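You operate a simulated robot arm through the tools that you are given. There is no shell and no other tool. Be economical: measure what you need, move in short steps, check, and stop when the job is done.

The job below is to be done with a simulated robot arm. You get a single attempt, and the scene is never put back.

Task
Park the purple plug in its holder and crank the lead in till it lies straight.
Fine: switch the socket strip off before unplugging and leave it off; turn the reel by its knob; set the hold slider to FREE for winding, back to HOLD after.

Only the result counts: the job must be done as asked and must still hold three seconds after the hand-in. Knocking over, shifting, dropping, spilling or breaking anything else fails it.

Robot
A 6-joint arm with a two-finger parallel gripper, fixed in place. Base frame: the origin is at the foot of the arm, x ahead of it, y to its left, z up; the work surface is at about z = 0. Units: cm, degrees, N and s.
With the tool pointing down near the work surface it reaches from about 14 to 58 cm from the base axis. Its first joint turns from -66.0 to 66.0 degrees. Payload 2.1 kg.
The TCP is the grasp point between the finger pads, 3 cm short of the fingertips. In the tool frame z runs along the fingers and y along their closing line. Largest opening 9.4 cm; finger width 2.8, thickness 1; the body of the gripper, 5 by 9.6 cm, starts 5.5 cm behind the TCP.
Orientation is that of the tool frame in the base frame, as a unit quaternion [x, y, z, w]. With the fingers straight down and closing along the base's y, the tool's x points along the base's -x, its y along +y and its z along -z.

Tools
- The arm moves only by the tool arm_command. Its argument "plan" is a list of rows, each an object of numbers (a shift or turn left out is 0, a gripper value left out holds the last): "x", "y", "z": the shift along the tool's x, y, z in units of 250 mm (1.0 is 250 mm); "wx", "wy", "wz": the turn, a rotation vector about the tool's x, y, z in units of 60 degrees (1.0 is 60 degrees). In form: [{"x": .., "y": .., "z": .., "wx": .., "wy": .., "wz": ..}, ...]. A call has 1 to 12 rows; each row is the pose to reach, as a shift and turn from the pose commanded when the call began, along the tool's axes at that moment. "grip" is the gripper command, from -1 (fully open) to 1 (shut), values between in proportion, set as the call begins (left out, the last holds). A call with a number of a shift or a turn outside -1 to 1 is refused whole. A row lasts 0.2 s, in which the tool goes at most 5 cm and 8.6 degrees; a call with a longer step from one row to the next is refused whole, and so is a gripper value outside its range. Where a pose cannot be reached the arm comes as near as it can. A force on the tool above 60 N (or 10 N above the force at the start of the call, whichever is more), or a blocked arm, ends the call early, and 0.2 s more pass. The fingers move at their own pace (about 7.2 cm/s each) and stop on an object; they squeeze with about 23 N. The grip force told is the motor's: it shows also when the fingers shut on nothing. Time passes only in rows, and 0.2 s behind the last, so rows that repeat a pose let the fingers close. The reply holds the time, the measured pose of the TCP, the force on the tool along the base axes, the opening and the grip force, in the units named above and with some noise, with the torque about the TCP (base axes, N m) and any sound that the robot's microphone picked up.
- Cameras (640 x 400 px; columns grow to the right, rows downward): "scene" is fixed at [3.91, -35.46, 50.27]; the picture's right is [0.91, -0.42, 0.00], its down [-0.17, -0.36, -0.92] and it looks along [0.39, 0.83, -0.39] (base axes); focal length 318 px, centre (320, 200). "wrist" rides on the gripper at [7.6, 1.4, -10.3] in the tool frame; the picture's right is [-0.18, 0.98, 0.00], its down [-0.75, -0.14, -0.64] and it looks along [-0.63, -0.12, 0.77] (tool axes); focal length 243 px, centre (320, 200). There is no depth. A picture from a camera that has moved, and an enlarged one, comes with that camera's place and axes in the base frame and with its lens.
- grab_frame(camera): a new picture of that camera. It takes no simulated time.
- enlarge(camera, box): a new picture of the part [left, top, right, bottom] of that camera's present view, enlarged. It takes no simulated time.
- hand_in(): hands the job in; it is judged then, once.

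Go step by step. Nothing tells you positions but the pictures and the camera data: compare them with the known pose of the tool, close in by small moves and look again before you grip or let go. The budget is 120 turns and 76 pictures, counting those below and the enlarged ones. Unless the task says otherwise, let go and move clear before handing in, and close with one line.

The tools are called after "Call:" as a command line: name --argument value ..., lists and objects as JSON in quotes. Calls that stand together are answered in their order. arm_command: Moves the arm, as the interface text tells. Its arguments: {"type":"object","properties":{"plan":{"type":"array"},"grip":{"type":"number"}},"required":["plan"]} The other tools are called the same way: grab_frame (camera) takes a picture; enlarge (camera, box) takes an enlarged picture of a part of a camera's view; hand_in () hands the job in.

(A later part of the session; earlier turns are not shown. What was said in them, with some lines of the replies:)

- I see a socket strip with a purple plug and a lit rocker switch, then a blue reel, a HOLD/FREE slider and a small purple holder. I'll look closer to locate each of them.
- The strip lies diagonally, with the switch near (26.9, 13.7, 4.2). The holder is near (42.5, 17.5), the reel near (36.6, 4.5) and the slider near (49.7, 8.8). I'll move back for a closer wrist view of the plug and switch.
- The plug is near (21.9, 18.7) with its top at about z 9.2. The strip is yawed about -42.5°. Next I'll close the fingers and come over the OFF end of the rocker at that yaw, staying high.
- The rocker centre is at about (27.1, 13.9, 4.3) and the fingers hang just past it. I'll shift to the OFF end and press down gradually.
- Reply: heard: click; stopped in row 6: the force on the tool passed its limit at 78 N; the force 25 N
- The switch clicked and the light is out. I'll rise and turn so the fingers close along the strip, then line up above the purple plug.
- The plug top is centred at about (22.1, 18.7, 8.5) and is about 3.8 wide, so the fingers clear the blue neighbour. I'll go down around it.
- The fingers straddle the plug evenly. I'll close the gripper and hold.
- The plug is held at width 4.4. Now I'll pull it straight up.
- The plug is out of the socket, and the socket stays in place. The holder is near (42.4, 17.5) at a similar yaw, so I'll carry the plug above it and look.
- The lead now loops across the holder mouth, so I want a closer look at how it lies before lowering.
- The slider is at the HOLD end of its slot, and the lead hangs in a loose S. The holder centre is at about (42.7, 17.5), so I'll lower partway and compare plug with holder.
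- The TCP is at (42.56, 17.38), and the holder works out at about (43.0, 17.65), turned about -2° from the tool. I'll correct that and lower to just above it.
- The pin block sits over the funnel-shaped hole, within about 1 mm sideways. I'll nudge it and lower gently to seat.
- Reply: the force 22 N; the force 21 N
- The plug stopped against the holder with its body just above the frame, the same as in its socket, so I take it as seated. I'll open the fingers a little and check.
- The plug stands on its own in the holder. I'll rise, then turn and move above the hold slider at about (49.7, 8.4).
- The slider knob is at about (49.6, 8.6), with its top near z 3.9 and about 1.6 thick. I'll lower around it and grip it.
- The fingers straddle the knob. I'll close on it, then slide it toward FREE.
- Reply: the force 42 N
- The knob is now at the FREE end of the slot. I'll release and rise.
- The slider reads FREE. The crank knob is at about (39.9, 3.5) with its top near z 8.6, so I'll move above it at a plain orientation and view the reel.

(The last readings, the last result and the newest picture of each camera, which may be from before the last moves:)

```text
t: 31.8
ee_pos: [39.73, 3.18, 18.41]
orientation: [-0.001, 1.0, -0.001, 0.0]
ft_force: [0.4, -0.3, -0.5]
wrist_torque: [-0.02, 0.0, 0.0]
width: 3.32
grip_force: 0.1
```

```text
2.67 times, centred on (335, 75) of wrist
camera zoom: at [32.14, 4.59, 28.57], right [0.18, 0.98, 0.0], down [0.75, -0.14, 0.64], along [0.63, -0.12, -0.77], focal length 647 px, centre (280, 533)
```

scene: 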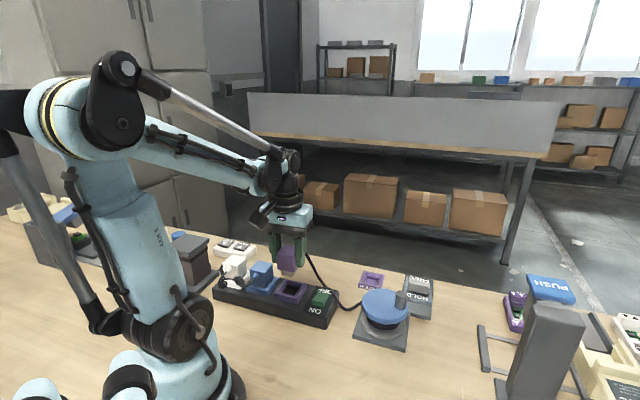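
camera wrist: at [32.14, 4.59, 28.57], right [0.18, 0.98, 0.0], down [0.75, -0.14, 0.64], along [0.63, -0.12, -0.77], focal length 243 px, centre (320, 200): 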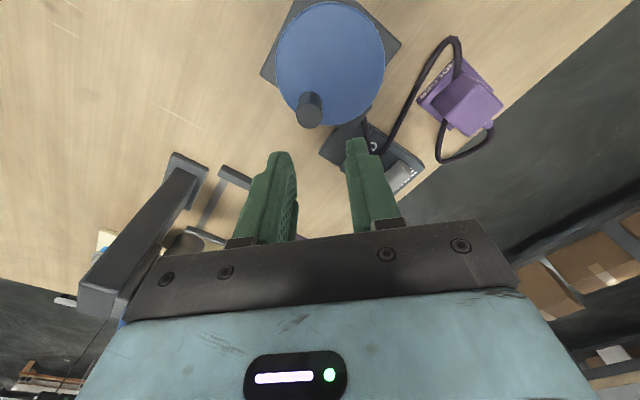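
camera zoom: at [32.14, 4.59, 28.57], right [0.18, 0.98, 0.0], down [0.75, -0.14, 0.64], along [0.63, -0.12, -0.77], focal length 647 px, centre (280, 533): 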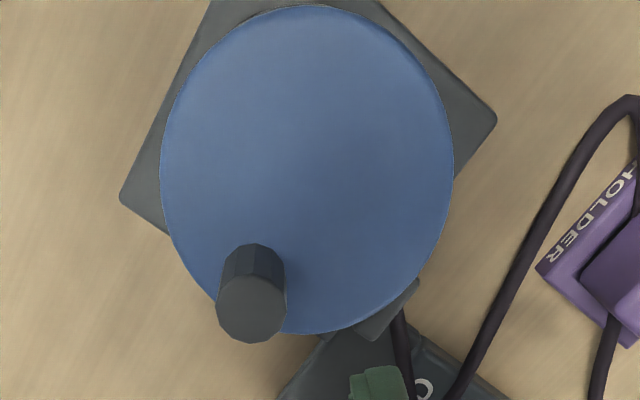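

The disc centre is at about (36.6, 4.55) with its top at z 6.3. The knob is near (39.3, 2.45), giving a crank radius of about 3.4. I'll come down just above it and check.

Call:
arm_command --plan '[{"x": 0.017, "y": -0.029, "z": 0.08}, {"x": 0.017, "y": -0.029, "z": 0.16}, {"x": 0.017, "y": -0.029, "z": 0.22}, {"x": 0.017, "y": -0.029, "z": 0.22}]'

Call:
grab_frame --camera "wrist"

Call:
enlarge --camera "scene" --box '[350, 220, 450, 340]'

```text
t: 32.8
ee_pos: [39.42, 2.38, 12.9]
orientation: [0.0, 1.0, 0.001, 0.0]
ft_force: [0.2, 0.5, 0.1]
wrist_torque: [0.01, 0.01, 0.03]
width: 3.3
grip_force: 0.1
```

```text
32 pictures are left
camera wrist: at [31.78, 3.74, 23.11], right [0.18, 0.98, 0.0], down [0.75, -0.14, 0.64], along [0.63, -0.12, -0.77], focal length 243 px, centre (320, 200)
```

wrist: 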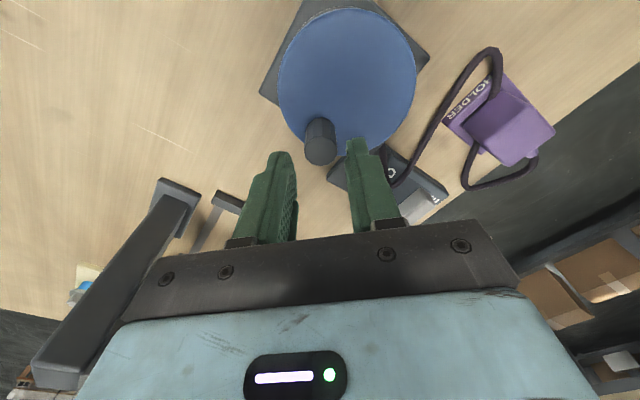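

```text
3.33 times, centred on (400, 280) of scene
camera zoom: at [3.91, -35.46, 50.27], right [0.91, -0.42, 0.0], down [-0.17, -0.36, -0.92], along [0.39, 0.83, -0.39], focal length 1061 px, centre (53, -67)
```

zoom: 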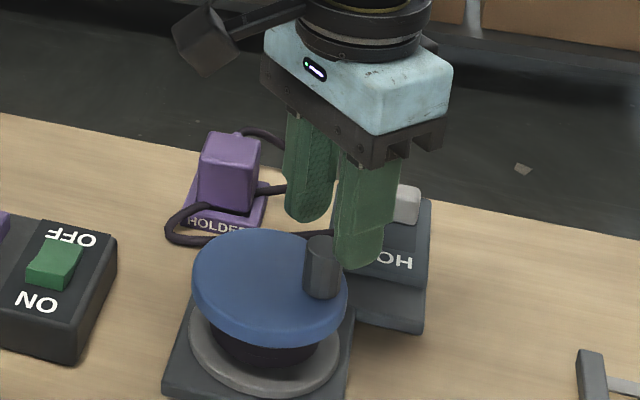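

The knob is centred between the fingers. I'll lower and grip it.

Call:
arm_command --plan '[{"x": 0.003, "z": 0.05}, {"x": 0.003, "z": 0.09}, {"x": 0.003, "z": 0.118}, {"x": 0.003, "z": 0.118}]'

Call:
arm_command --plan '[{}, {}, {}]' --grip 1

Call:
enlarge --camera "wrist" --box '[230, 60, 520, 240]'

```text
t: 33.8
ee_pos: [39.39, 2.51, 9.85]
orientation: [0.0, 1.0, 0.0, 0.0]
ft_force: [-0.7, 0.1, 0.3]
wrist_torque: [0.01, 0.02, 0.02]
width: 3.28
grip_force: 0.0
```

```text
t: 34.6
ee_pos: [39.34, 2.49, 9.85]
orientation: [0.0, 1.0, 0.001, -0.001]
ft_force: [-0.3, 2.2, -5.7]
wrist_torque: [-0.13, 0.0, -0.02]
width: 2.12
grip_force: 45.2
```

```text
2.21 times, centred on (375, 150) of wrist
camera zoom: at [31.73, 3.82, 20.06], right [0.18, 0.98, 0.0], down [0.75, -0.14, 0.64], along [0.63, -0.12, -0.77], focal length 535 px, centre (199, 310)
```

zoom: 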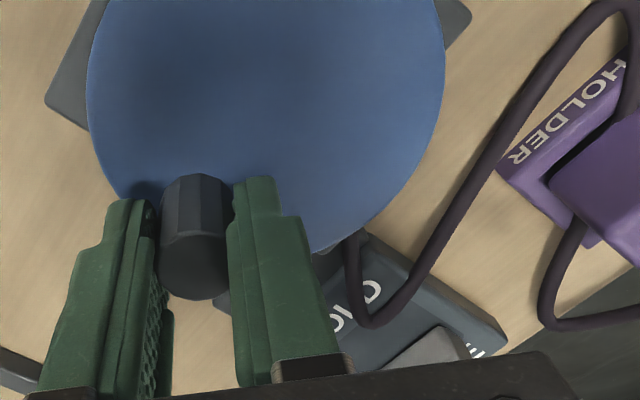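

The knob is gripped. I'll try a 60° clockwise turn first, then see whether the lead shortens.

Call:
arm_command --plan '[{"x": 0.0256, "y": -0.0258}, {"x": 0.0569, "y": -0.0442}, {"x": 0.092, "y": -0.0538}, {"x": 0.1283, "y": -0.054}, {"x": 0.1283, "y": -0.054}]'

Call:
enlarge --camera "scene" --box '[340, 220, 460, 350]'

```text
t: 35.8
ee_pos: [36.27, 1.67, 9.86]
orientation: [-0.002, 1.0, 0.008, 0.002]
ft_force: [18.8, 47.7, -0.5]
wrist_torque: [-0.38, -0.4, -0.05]
width: 2.14
grip_force: 45.2
```

```text
3.08 times, centred on (400, 285) of scene
camera zoom: at [3.92, -35.45, 50.27], right [0.91, -0.42, 0.0], down [-0.17, -0.36, -0.92], along [0.39, 0.83, -0.39], focal length 980 px, centre (74, -62)
```

zoom: 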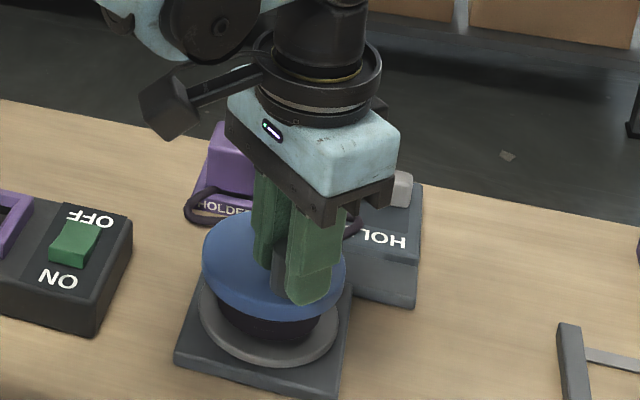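

Call:
grab_frame --camera "wrist"

```text
28 pictures are left
camera wrist: at [28.54, 2.87, 20.03], right [0.18, 0.98, 0.02], down [0.75, -0.15, 0.64], along [0.64, -0.1, -0.77], focal length 243 px, centre (320, 200)
```

wrist: 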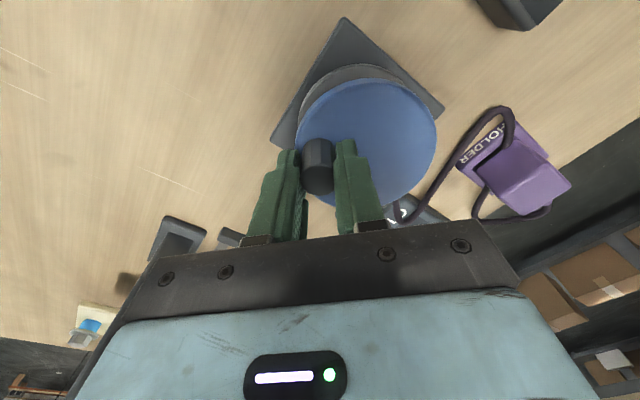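

The knob turned, but the force shows my circle was too wide. The forces fit a centre of about (36.95, 4.62) and a radius of about 3.15. The lead's S looks slightly smaller, so I'll continue clockwise on the corrected circle.

Call:
arm_command --plan '[{"x": 0.0116, "y": 0.0216}, {"x": 0.0408, "y": 0.0368}, {"x": 0.0648, "y": 0.0592}, {"x": 0.0824, "y": 0.0868}, {"x": 0.0924, "y": 0.118}, {"x": 0.094, "y": 0.1508}, {"x": 0.094, "y": 0.1508}]'

Call:
grab_frame --camera "wrist"

```text
t: 37.4
ee_pos: [34.05, 4.93, 10.0]
orientation: [0.001, 1.0, -0.001, 0.007]
ft_force: [36.1, -5.7, -8.9]
wrist_torque: [-0.22, -0.08, -0.03]
width: 2.11
grip_force: 45.2
```

```text
27 pictures are left
camera wrist: at [26.27, 6.3, 20.08], right [0.19, 0.98, 0.0], down [0.75, -0.14, 0.65], along [0.64, -0.12, -0.76], focal length 243 px, centre (320, 200)
```

wrist: 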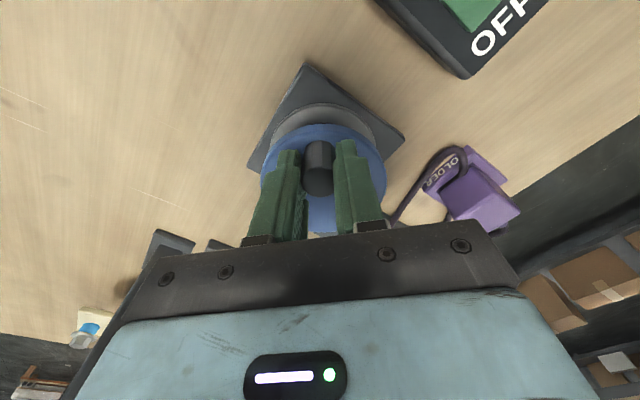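

The lead is shortening, so clockwise is right. I'll refine to centre (37.07, 4.6) and radius 3.02, and go about 60° further.

Call:
arm_command --plan '[{"x": -0.0116, "y": 0.0092}, {"x": -0.0168, "y": 0.0296}, {"x": -0.0316, "y": 0.0576}, {"x": -0.0528, "y": 0.0808}, {"x": -0.0792, "y": 0.098}, {"x": -0.0792, "y": 0.098}]'

Call:
grab_frame --camera "wrist"

Call:
enlarge --camera "scene" --box '[340, 220, 460, 350]'

```text
t: 38.8
ee_pos: [35.74, 7.3, 10.09]
orientation: [0.001, 1.0, -0.001, -0.001]
ft_force: [6.9, -18.6, 47.4]
wrist_torque: [-0.05, 0.02, -0.02]
width: 2.11
grip_force: 45.3
```

```text
26 pictures are left
camera wrist: at [28.12, 8.74, 20.14], right [0.19, 0.98, 0.0], down [0.75, -0.14, 0.64], along [0.63, -0.12, -0.77], focal length 243 px, centre (320, 200)
```

wrist: 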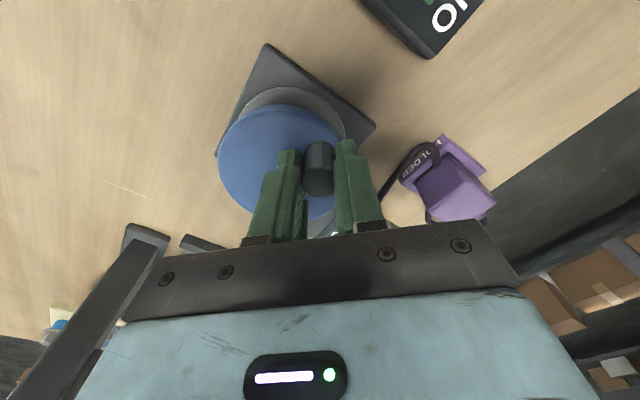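

```text
3.08 times, centred on (400, 285) of scene
camera zoom: at [3.89, -35.46, 50.27], right [0.91, -0.42, 0.0], down [-0.17, -0.36, -0.92], along [0.39, 0.83, -0.39], focal length 980 px, centre (74, -62)
```

zoom: 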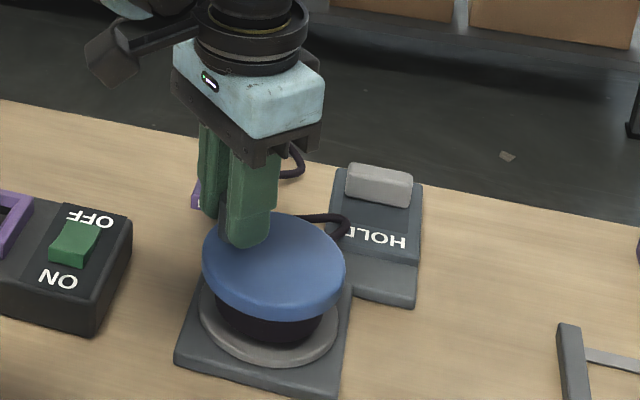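

The lead keeps shortening with a good fit to the circle. I'll ease the tool up slightly and continue about 60°.

Call:
arm_command --plan '[{"x": -0.0304, "y": 0.0092, "z": -0.008}, {"x": -0.0616, "y": 0.0108, "z": -0.01}, {"x": -0.0924, "y": 0.004, "z": -0.01}, {"x": -0.1204, "y": -0.0108, "z": -0.01}, {"x": -0.1204, "y": -0.0108, "z": -0.01}]'

Call:
grab_frame --camera "wrist"

Call:
enlarge --camera "scene" --box '[340, 220, 460, 350]'

```text
t: 40.0
ee_pos: [38.7, 7.08, 10.02]
orientation: [0.0, 1.0, -0.001, -0.002]
ft_force: [-11.1, -16.5, -32.0]
wrist_torque: [-0.15, 1.1, -0.02]
width: 2.12
grip_force: 44.9
```

```text
24 pictures are left
camera wrist: at [31.08, 8.47, 20.28], right [0.18, 0.98, 0.0], down [0.76, -0.14, 0.64], along [0.63, -0.12, -0.77], focal length 243 px, centre (320, 200)
```

wrist: 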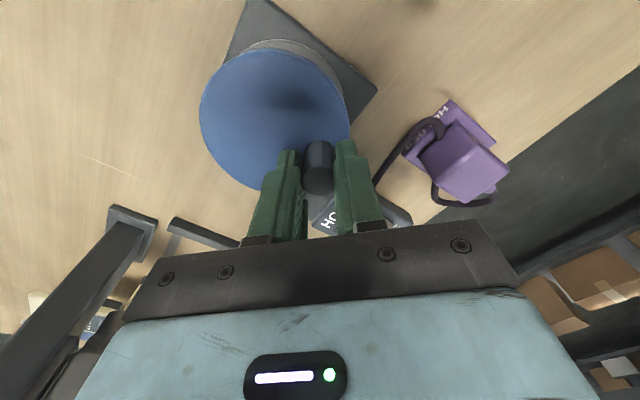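

```text
3.08 times, centred on (400, 285) of scene
camera zoom: at [3.93, -35.46, 50.27], right [0.91, -0.42, 0.0], down [-0.17, -0.36, -0.92], along [0.39, 0.83, -0.39], focal length 980 px, centre (74, -62)
```

zoom: 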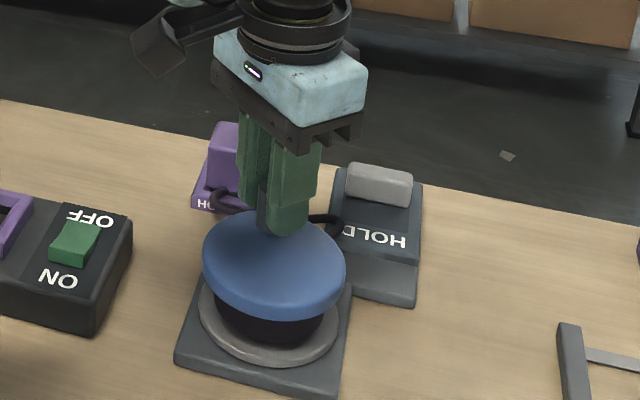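

Call:
arm_command --plan '[{"x": -0.0232, "y": -0.0212, "z": 0.003}, {"x": -0.0404, "y": -0.0476, "z": 0.004}, {"x": -0.0496, "y": -0.078, "z": 0.004}, {"x": -0.0512, "y": -0.1092, "z": 0.004}, {"x": -0.0512, "y": -0.1092, "z": 0.004}]'

Call:
grab_frame --camera "wrist"

```text
t: 41.2
ee_pos: [40.05, 4.37, 10.01]
orientation: [-0.001, 1.0, 0.001, -0.003]
ft_force: [-23.2, 3.0, 22.1]
wrist_torque: [-0.01, 0.15, -0.01]
width: 2.1
grip_force: 44.6
```

```text
22 pictures are left
camera wrist: at [32.46, 5.82, 20.29], right [0.18, 0.98, 0.0], down [0.76, -0.14, 0.64], along [0.63, -0.12, -0.77], focal length 243 px, centre (320, 200)
```

wrist: 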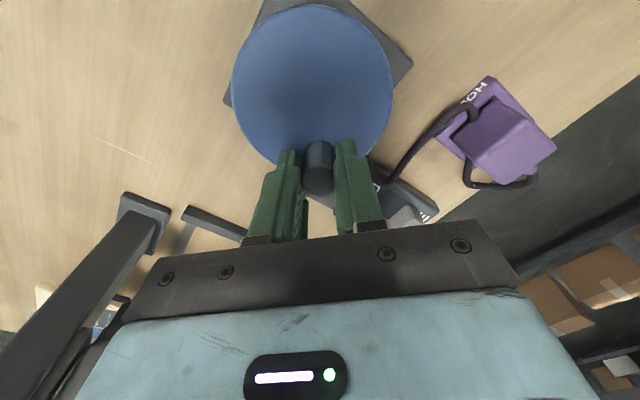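

Call:
arm_command --plan '[{"x": 0.0068, "y": -0.0308, "z": -0.002}, {"x": 0.0216, "y": -0.0588, "z": -0.003}, {"x": 0.0428, "y": -0.082, "z": -0.003}, {"x": 0.0692, "y": -0.0992, "z": -0.003}, {"x": 0.0692, "y": -0.0992, "z": -0.003}]'

Call:
enlarge --camera "wrist" --box '[240, 50, 600, 270]'

```text
t: 42.4
ee_pos: [38.46, 1.97, 10.03]
orientation: [0.0, 1.0, 0.0, 0.001]
ft_force: [0.1, 1.5, -43.2]
wrist_torque: [0.01, -0.18, -0.03]
width: 2.09
grip_force: 45.0
```

```text
1.78 times, centred on (420, 160) of wrist
camera zoom: at [30.7, 3.26, 20.26], right [0.18, 0.98, 0.0], down [0.75, -0.14, 0.64], along [0.63, -0.12, -0.77], focal length 431 px, centre (142, 271)
```

zoom: 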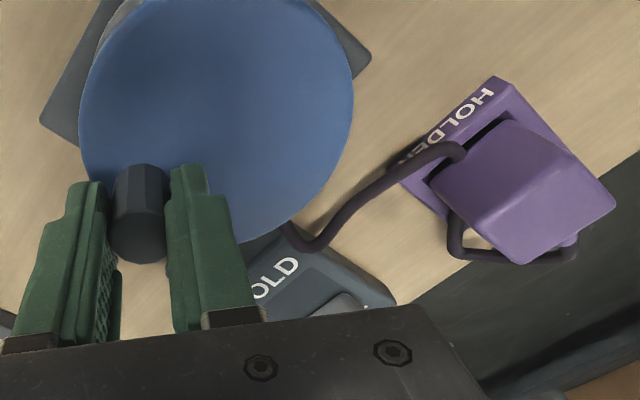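

Call:
arm_command --plan '[{"x": 0.0304, "y": -0.0092, "z": 0.004}, {"x": 0.0616, "y": -0.0108, "z": 0.006}, {"x": 0.0924, "y": -0.004, "z": 0.006}, {"x": 0.1204, "y": 0.0108, "z": 0.006}, {"x": 0.1204, "y": 0.0108, "z": 0.006}]'

Call:
enlarge --camera "wrist" --box '[290, 50, 610, 250]'

```text
t: 43.6
ee_pos: [35.32, 2.06, 9.93]
orientation: [0.0, 1.0, 0.0, -0.001]
ft_force: [-4.5, -6.1, 42.7]
wrist_torque: [-0.13, 0.14, -0.02]
width: 2.12
grip_force: 45.2
```

```text
2.00 times, centred on (450, 150) of wrist
camera zoom: at [27.65, 3.54, 20.2], right [0.19, 0.98, 0.0], down [0.75, -0.14, 0.64], along [0.63, -0.12, -0.77], focal length 485 px, centre (60, 300)
```

zoom: 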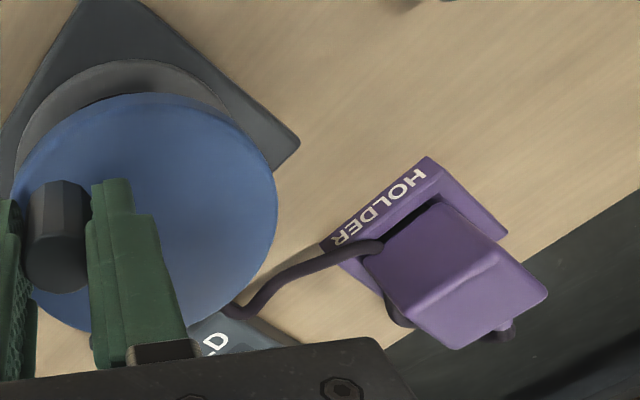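

The lead is nearly straight. I'll continue in smaller steps.

Call:
arm_command --plan '[{"x": 0.0164, "y": 0.0132, "z": -0.003}, {"x": 0.0296, "y": 0.0296, "z": -0.004}, {"x": 0.0296, "y": 0.0296, "z": -0.004}]'

Call:
enlarge --camera "wrist" --box '[290, 80, 530, 230]'

```text
t: 44.4
ee_pos: [34.6, 3.12, 9.97]
orientation: [0.001, 1.0, 0.0, -0.001]
ft_force: [-9.3, -7.4, -39.4]
wrist_torque: [-0.25, -0.17, 0.02]
width: 2.09
grip_force: 44.9
```

```text
2.67 times, centred on (410, 155) of wrist
camera zoom: at [26.89, 4.34, 20.19], right [0.18, 0.98, 0.0], down [0.75, -0.14, 0.64], along [0.63, -0.12, -0.77], focal length 647 px, centre (80, 320)
```

zoom: 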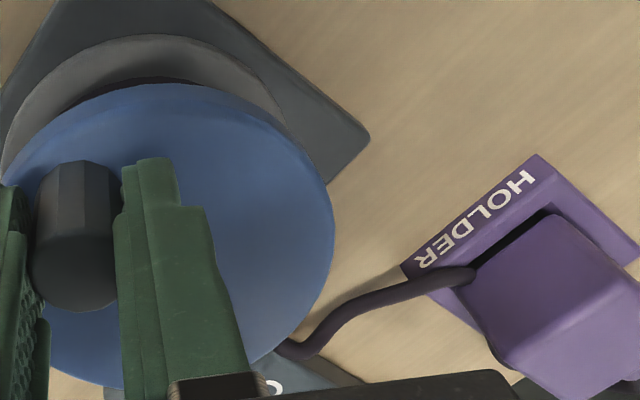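

Call:
arm_command --plan '[{"x": 0.0132, "y": 0.024, "z": 0.003}, {"x": 0.02, "y": 0.0484, "z": 0.003}, {"x": 0.02, "y": 0.0484, "z": 0.003}]'

Call:
enlarge --camera "wrist" --box '[290, 80, 530, 230]'

```text
t: 45.2
ee_pos: [34.1, 4.25, 10.0]
orientation: [-0.001, 1.0, 0.002, 0.0]
ft_force: [-6.2, 0.1, -39.1]
wrist_torque: [-0.24, 0.64, -0.02]
width: 2.13
grip_force: 44.8
```

```text
2.67 times, centred on (410, 155) of wrist
camera zoom: at [26.44, 5.56, 20.21], right [0.18, 0.98, 0.0], down [0.75, -0.14, 0.64], along [0.63, -0.12, -0.77], focal length 647 px, centre (80, 320)
```

zoom: 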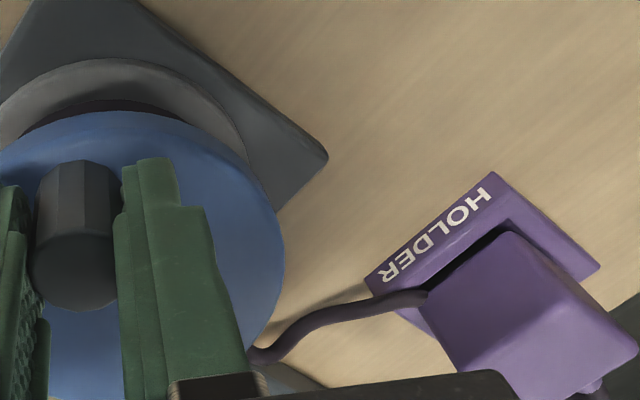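

Call:
arm_command --plan '[{"x": 0.0016, "y": 0.0312, "z": 0.004}, {"x": -0.0052, "y": 0.062, "z": 0.005}, {"x": -0.0052, "y": 0.062, "z": 0.005}]'

Call:
enlarge --camera "wrist" --box '[290, 80, 530, 230]'

```text
t: 46.0
ee_pos: [34.24, 5.81, 9.94]
orientation: [0.0, 1.0, 0.001, 0.0]
ft_force: [0.3, 1.8, 11.2]
wrist_torque: [-0.2, 1.36, 0.01]
width: 2.1
grip_force: 45.4
```

```text
2.67 times, centred on (410, 155) of wrist
camera zoom: at [26.61, 7.07, 20.2], right [0.18, 0.98, 0.0], down [0.75, -0.14, 0.64], along [0.63, -0.12, -0.77], focal length 647 px, centre (80, 320)
```

zoom: 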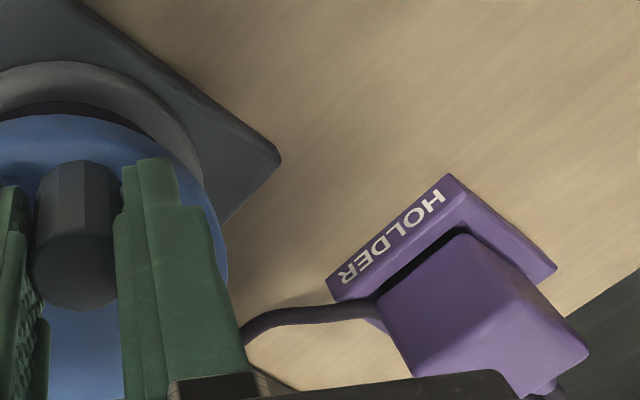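

Call:
arm_command --plan '[{"x": -0.0112, "y": 0.0228}, {"x": -0.028, "y": 0.0444}, {"x": -0.028, "y": 0.0444}]'

Call:
enlarge --camera "wrist" --box '[310, 80, 530, 230]'

Call:
enlarge --camera "scene" --box '[350, 240, 450, 310]'

```text
t: 46.8
ee_pos: [35.1, 6.73, 10.01]
orientation: [0.001, 1.0, -0.001, 0.002]
ft_force: [11.5, -12.9, 31.2]
wrist_torque: [-0.01, 0.44, 0.02]
width: 2.08
grip_force: 44.7
```

```text
2.67 times, centred on (420, 155) of wrist
camera zoom: at [27.31, 8.18, 20.16], right [0.19, 0.98, 0.0], down [0.75, -0.14, 0.64], along [0.63, -0.12, -0.76], focal length 647 px, centre (53, 320)
```

zoom: 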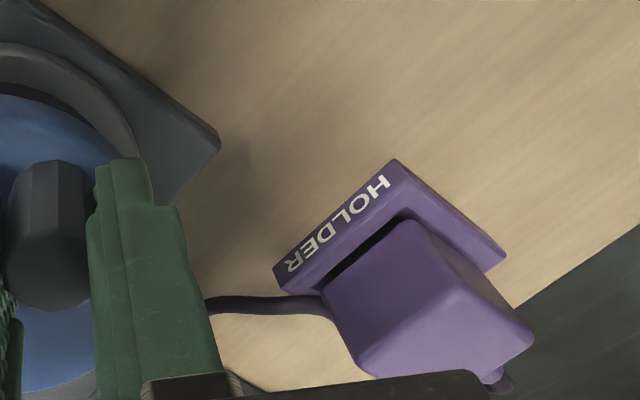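

```text
5.71 times, centred on (400, 275) of scene
camera zoom: at [3.9, -35.46, 50.27], right [0.91, -0.42, 0.0], down [-0.17, -0.36, -0.92], along [0.39, 0.83, -0.39], focal length 1820 px, centre (-137, -229)
```

zoom: 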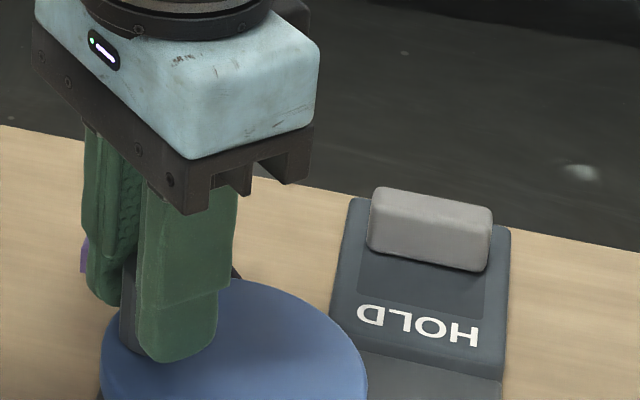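

Call:
arm_command --plan '[{"x": -0.02, "y": 0.0156, "z": -0.002}, {"x": -0.0444, "y": 0.028, "z": -0.003}, {"x": -0.0444, "y": 0.028, "z": -0.003}]'

Call:
enlarge --camera "wrist" --box '[330, 80, 550, 240]'

```text
t: 47.6
ee_pos: [35.99, 7.5, 9.95]
orientation: [0.001, 1.0, -0.001, -0.001]
ft_force: [4.5, -15.1, -14.0]
wrist_torque: [0.03, -1.4, -0.02]
width: 2.07
grip_force: 45.4
```

```text
2.50 times, centred on (440, 160) of wrist
camera zoom: at [28.37, 8.8, 20.19], right [0.19, 0.98, 0.0], down [0.75, -0.14, 0.64], along [0.63, -0.12, -0.77], focal length 606 px, centre (20, 300)
```

zoom: 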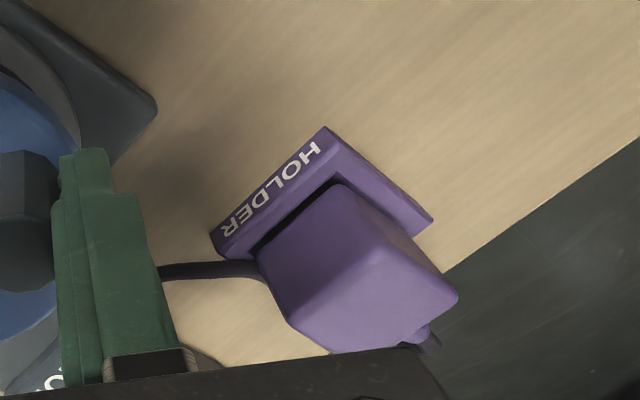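

Call:
arm_command --plan '[{"x": -0.0244, "y": 0.006}, {"x": -0.0516, "y": 0.0068}, {"x": -0.0516, "y": 0.0068}]'

Call:
enlarge --camera "wrist" --box '[330, 80, 550, 240]'

```text
t: 48.4
ee_pos: [37.32, 7.68, 9.99]
orientation: [0.001, 1.0, -0.001, -0.001]
ft_force: [-2.4, -14.9, -1.4]
wrist_torque: [-0.04, -0.5, -0.04]
width: 2.11
grip_force: 45.5
```

```text
2.50 times, centred on (440, 160) of wrist
camera zoom: at [29.67, 8.97, 20.21], right [0.19, 0.98, 0.0], down [0.75, -0.14, 0.64], along [0.63, -0.12, -0.77], focal length 606 px, centre (20, 300)
```

zoom: 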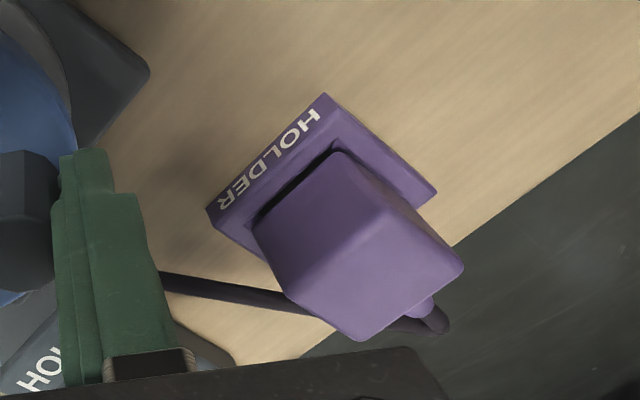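

Call:
enlarge --camera "scene" --box '[350, 240, 450, 310]'

Call:
enlarge --camera "wrist" --box '[380, 150, 520, 230]'

```text
5.71 times, centred on (400, 275) of scene
camera zoom: at [3.91, -35.46, 50.27], right [0.91, -0.42, 0.0], down [-0.17, -0.36, -0.92], along [0.39, 0.83, -0.39], focal length 1820 px, centre (-137, -229)
```

zoom: 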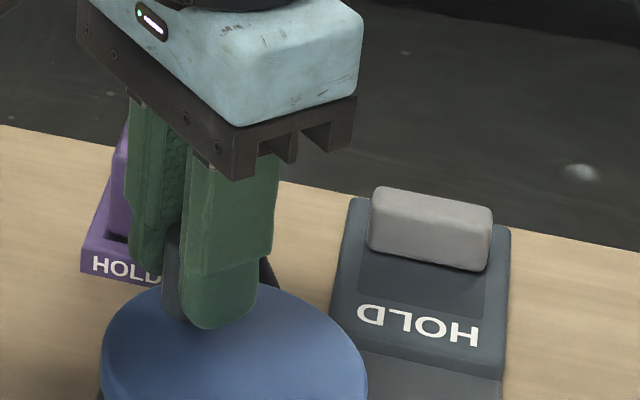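

```text
4.57 times, centred on (450, 190) of wrist
camera zoom: at [29.67, 8.97, 20.21], right [0.19, 0.98, 0.0], down [0.75, -0.14, 0.64], along [0.63, -0.12, -0.77], focal length 1109 px, centre (-274, 246)
```

zoom: 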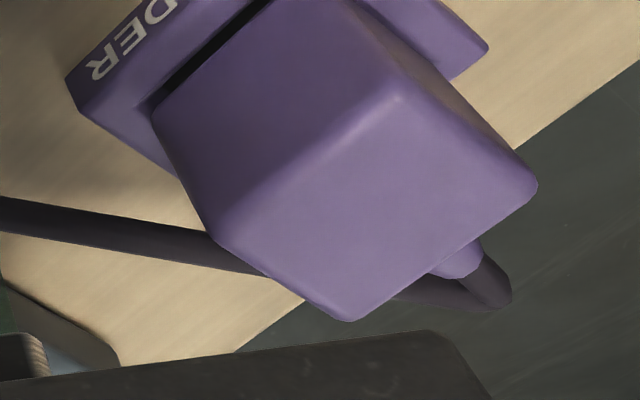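

The lead now runs straight from the guide to the plug's strain relief. I'll release the knob, rise and check.

Call:
arm_command --plan '[{}, {}, {"z": -0.05}, {"z": -0.2}, {"z": -0.35}, {"z": -0.35}]' --grip 0.3

Call:
grab_frame --camera "wrist"

```text
t: 49.8
ee_pos: [37.35, 7.62, 18.54]
orientation: [0.0, 1.0, 0.001, -0.001]
ft_force: [-0.8, 0.6, -0.2]
wrist_torque: [-0.01, 0.0, -0.01]
width: 3.28
grip_force: 0.1
```

```text
10 pictures are left
camera wrist: at [29.61, 8.98, 28.8], right [0.18, 0.98, 0.0], down [0.75, -0.14, 0.64], along [0.63, -0.12, -0.77], focal length 243 px, centre (320, 200)
```

wrist: 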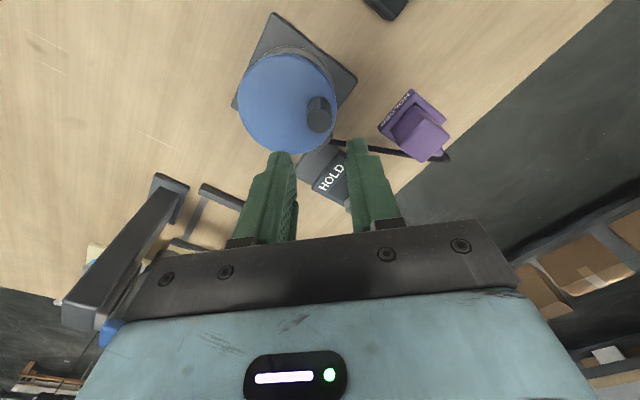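

The lead lies straight and stays so. Now I'll go back over the slider at (51.5, 10.4), with the fingers along its travel.

Call:
arm_command --plan '[{"x": -0.09, "y": 0.018, "wz": 0.12}, {"x": -0.18, "y": 0.036, "wz": 0.24}, {"x": -0.27, "y": 0.054, "wz": 0.36}, {"x": -0.36, "y": 0.072, "wz": 0.48}, {"x": -0.45, "y": 0.09, "wz": 0.6}, {"x": -0.566, "y": 0.108, "wz": 0.73}, {"x": -0.566, "y": 0.108, "wz": 0.74}]'

Call:
arm_command --plan '[{"z": 0.1}, {"z": 0.2}, {"z": 0.27}, {"z": 0.27}]'

Call:
grab_frame --camera "wrist"

```text
t: 51.4
ee_pos: [51.47, 10.37, 18.86]
orientation: [0.38, 0.925, 0.001, 0.0]
ft_force: [0.1, -0.7, -0.4]
wrist_torque: [-0.02, 0.03, 0.02]
width: 3.29
grip_force: 0.0
```

```text
t: 52.4
ee_pos: [51.66, 10.35, 12.02]
orientation: [0.378, 0.926, 0.0, 0.0]
ft_force: [-1.2, -0.3, -0.4]
wrist_torque: [-0.02, -0.03, 0.0]
width: 3.29
grip_force: 0.1
```

```text
9 pictures are left
camera wrist: at [47.17, 16.68, 22.2], right [0.82, 0.57, 0.0], down [0.44, -0.63, 0.64], along [0.37, -0.53, -0.77], focal length 243 px, centre (320, 200)
```

wrist: 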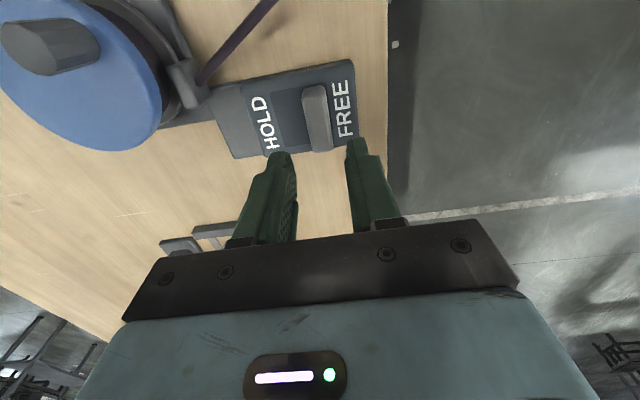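

The alignment matches the earlier grip. I'll descend, grip, and slide back to HOLD.

Call:
arm_command --plan '[{"z": 0.1}, {"z": 0.18}, {"z": 0.22}, {"z": 0.246}, {"z": 0.246}]'

Call:
arm_command --plan '[{}, {}, {}]' --grip 1

Call:
arm_command --plan '[{"y": -0.02}, {"y": -0.04}, {"y": -0.06}, {"y": -0.08}, {"y": -0.09}, {"y": -0.1}, {"y": -0.104}, {"y": -0.104}]'

Call:
grab_frame --camera "wrist"

```text
t: 53.6
ee_pos: [51.57, 10.43, 5.96]
orientation: [0.377, 0.926, 0.0, 0.0]
ft_force: [-0.4, 0.7, 0.4]
wrist_torque: [-0.01, -0.02, 0.02]
width: 3.31
grip_force: 0.0
```

```text
t: 54.4
ee_pos: [51.53, 10.34, 5.82]
orientation: [0.38, 0.925, -0.001, 0.0]
ft_force: [-0.4, 2.5, -3.6]
wrist_torque: [-0.18, -0.13, -1.17]
width: 1.78
grip_force: 44.9
```

```text
t: 56.2
ee_pos: [49.68, 8.47, 5.79]
orientation: [0.378, 0.926, 0.002, 0.0]
ft_force: [1.7, 3.0, 0.9]
wrist_torque: [-0.02, -0.08, -1.25]
width: 1.76
grip_force: 44.6
```

```text
8 pictures are left
camera wrist: at [45.22, 14.83, 16.03], right [0.82, 0.57, 0.0], down [0.44, -0.63, 0.64], along [0.37, -0.53, -0.77], focal length 243 px, centre (320, 200)
```

wrist: 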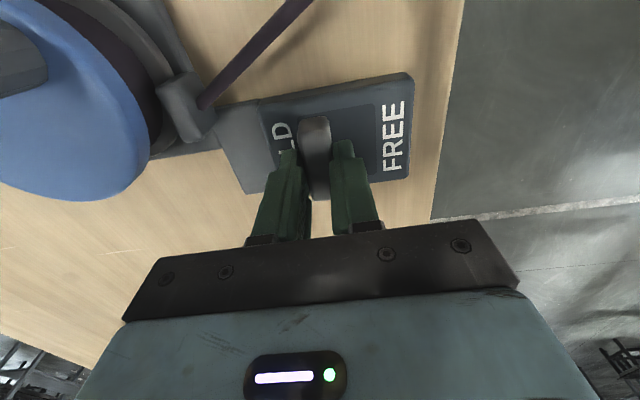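

Call:
arm_command --plan '[{"y": -0.008}, {"y": -0.014}, {"y": -0.014}]'

Call:
arm_command --plan '[{}, {}, {}, {"z": -0.1}, {"z": -0.28}, {"z": -0.45}, {"z": -0.45}]' --grip 0.3

Call:
grab_frame --camera "wrist"

Call:
enlarge --camera "scene" --box '[260, 220, 460, 350]'

```text
t: 57.0
ee_pos: [49.57, 8.46, 5.83]
orientation: [0.376, 0.926, 0.005, 0.004]
ft_force: [34.3, 26.1, 9.3]
wrist_torque: [0.49, 0.11, -1.32]
width: 1.79
grip_force: 45.8
```

```text
t: 58.6
ee_pos: [49.23, 8.19, 17.26]
orientation: [0.378, 0.926, 0.0, 0.0]
ft_force: [0.8, -0.8, 0.1]
wrist_torque: [-0.02, 0.01, -0.03]
width: 3.28
grip_force: 0.1
```

```text
7 pictures are left
camera wrist: at [44.8, 14.45, 27.41], right [0.82, 0.57, 0.0], down [0.44, -0.63, 0.64], along [0.37, -0.53, -0.77], focal length 243 px, centre (320, 200)
```

wrist: 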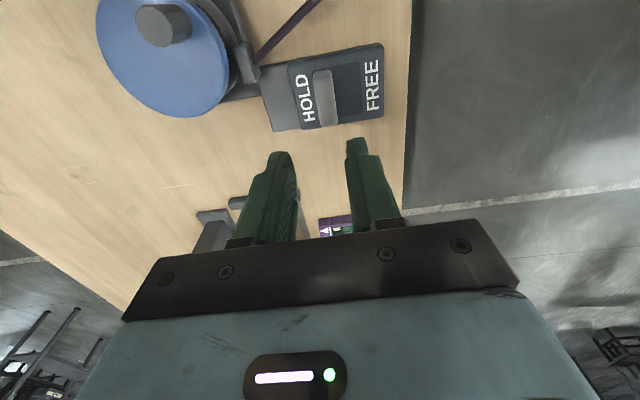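

```text
3.08 times, centred on (360, 285) of scene
camera zoom: at [3.91, -35.46, 50.27], right [0.91, -0.42, 0.0], down [-0.17, -0.36, -0.92], along [0.39, 0.83, -0.39], focal length 980 px, centre (197, -62)
```

zoom: 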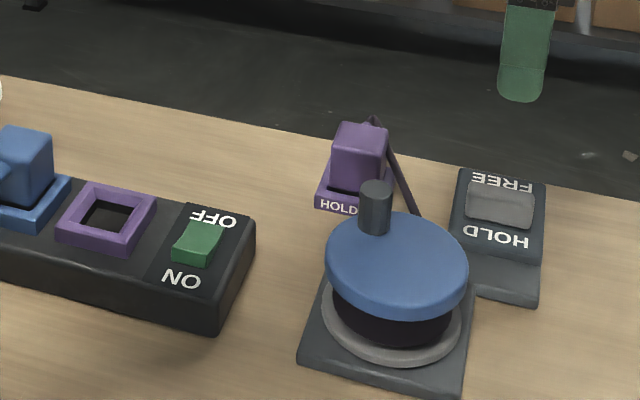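

The slider is at its HOLD stop, the lead is straight and the strip is off. One close look at the plug's seating before handing in.

Call:
enlarge --camera "scene" --box '[350, 250, 400, 300]'

```text
8.00 times, centred on (375, 275) of scene
camera zoom: at [3.91, -35.46, 50.27], right [0.91, -0.42, 0.0], down [-0.17, -0.36, -0.92], along [0.39, 0.83, -0.39], focal length 2548 px, centre (-120, -400)
```

zoom: 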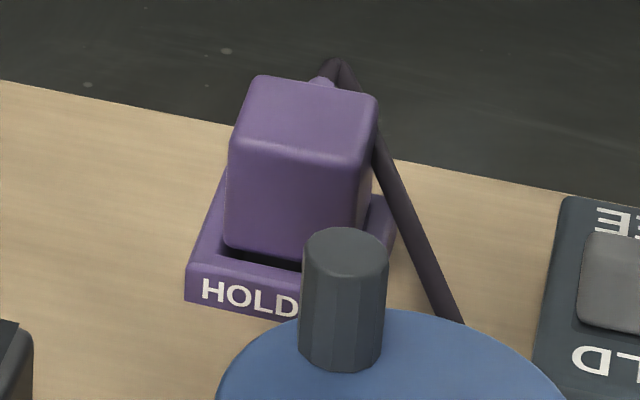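

The plug sits upright and level in its holder with a taut, straight lead, and the arm is clear. I'm handing in.

Call:
hand_in

```text
The job is handed in.
```

I parked the purple plug in its holder and cranked the lead in until it lay straight. The socket strip was switched off before unplugging and is still off, and the hold slider is back on HOLD. The job is handed in, but no verdict came back.
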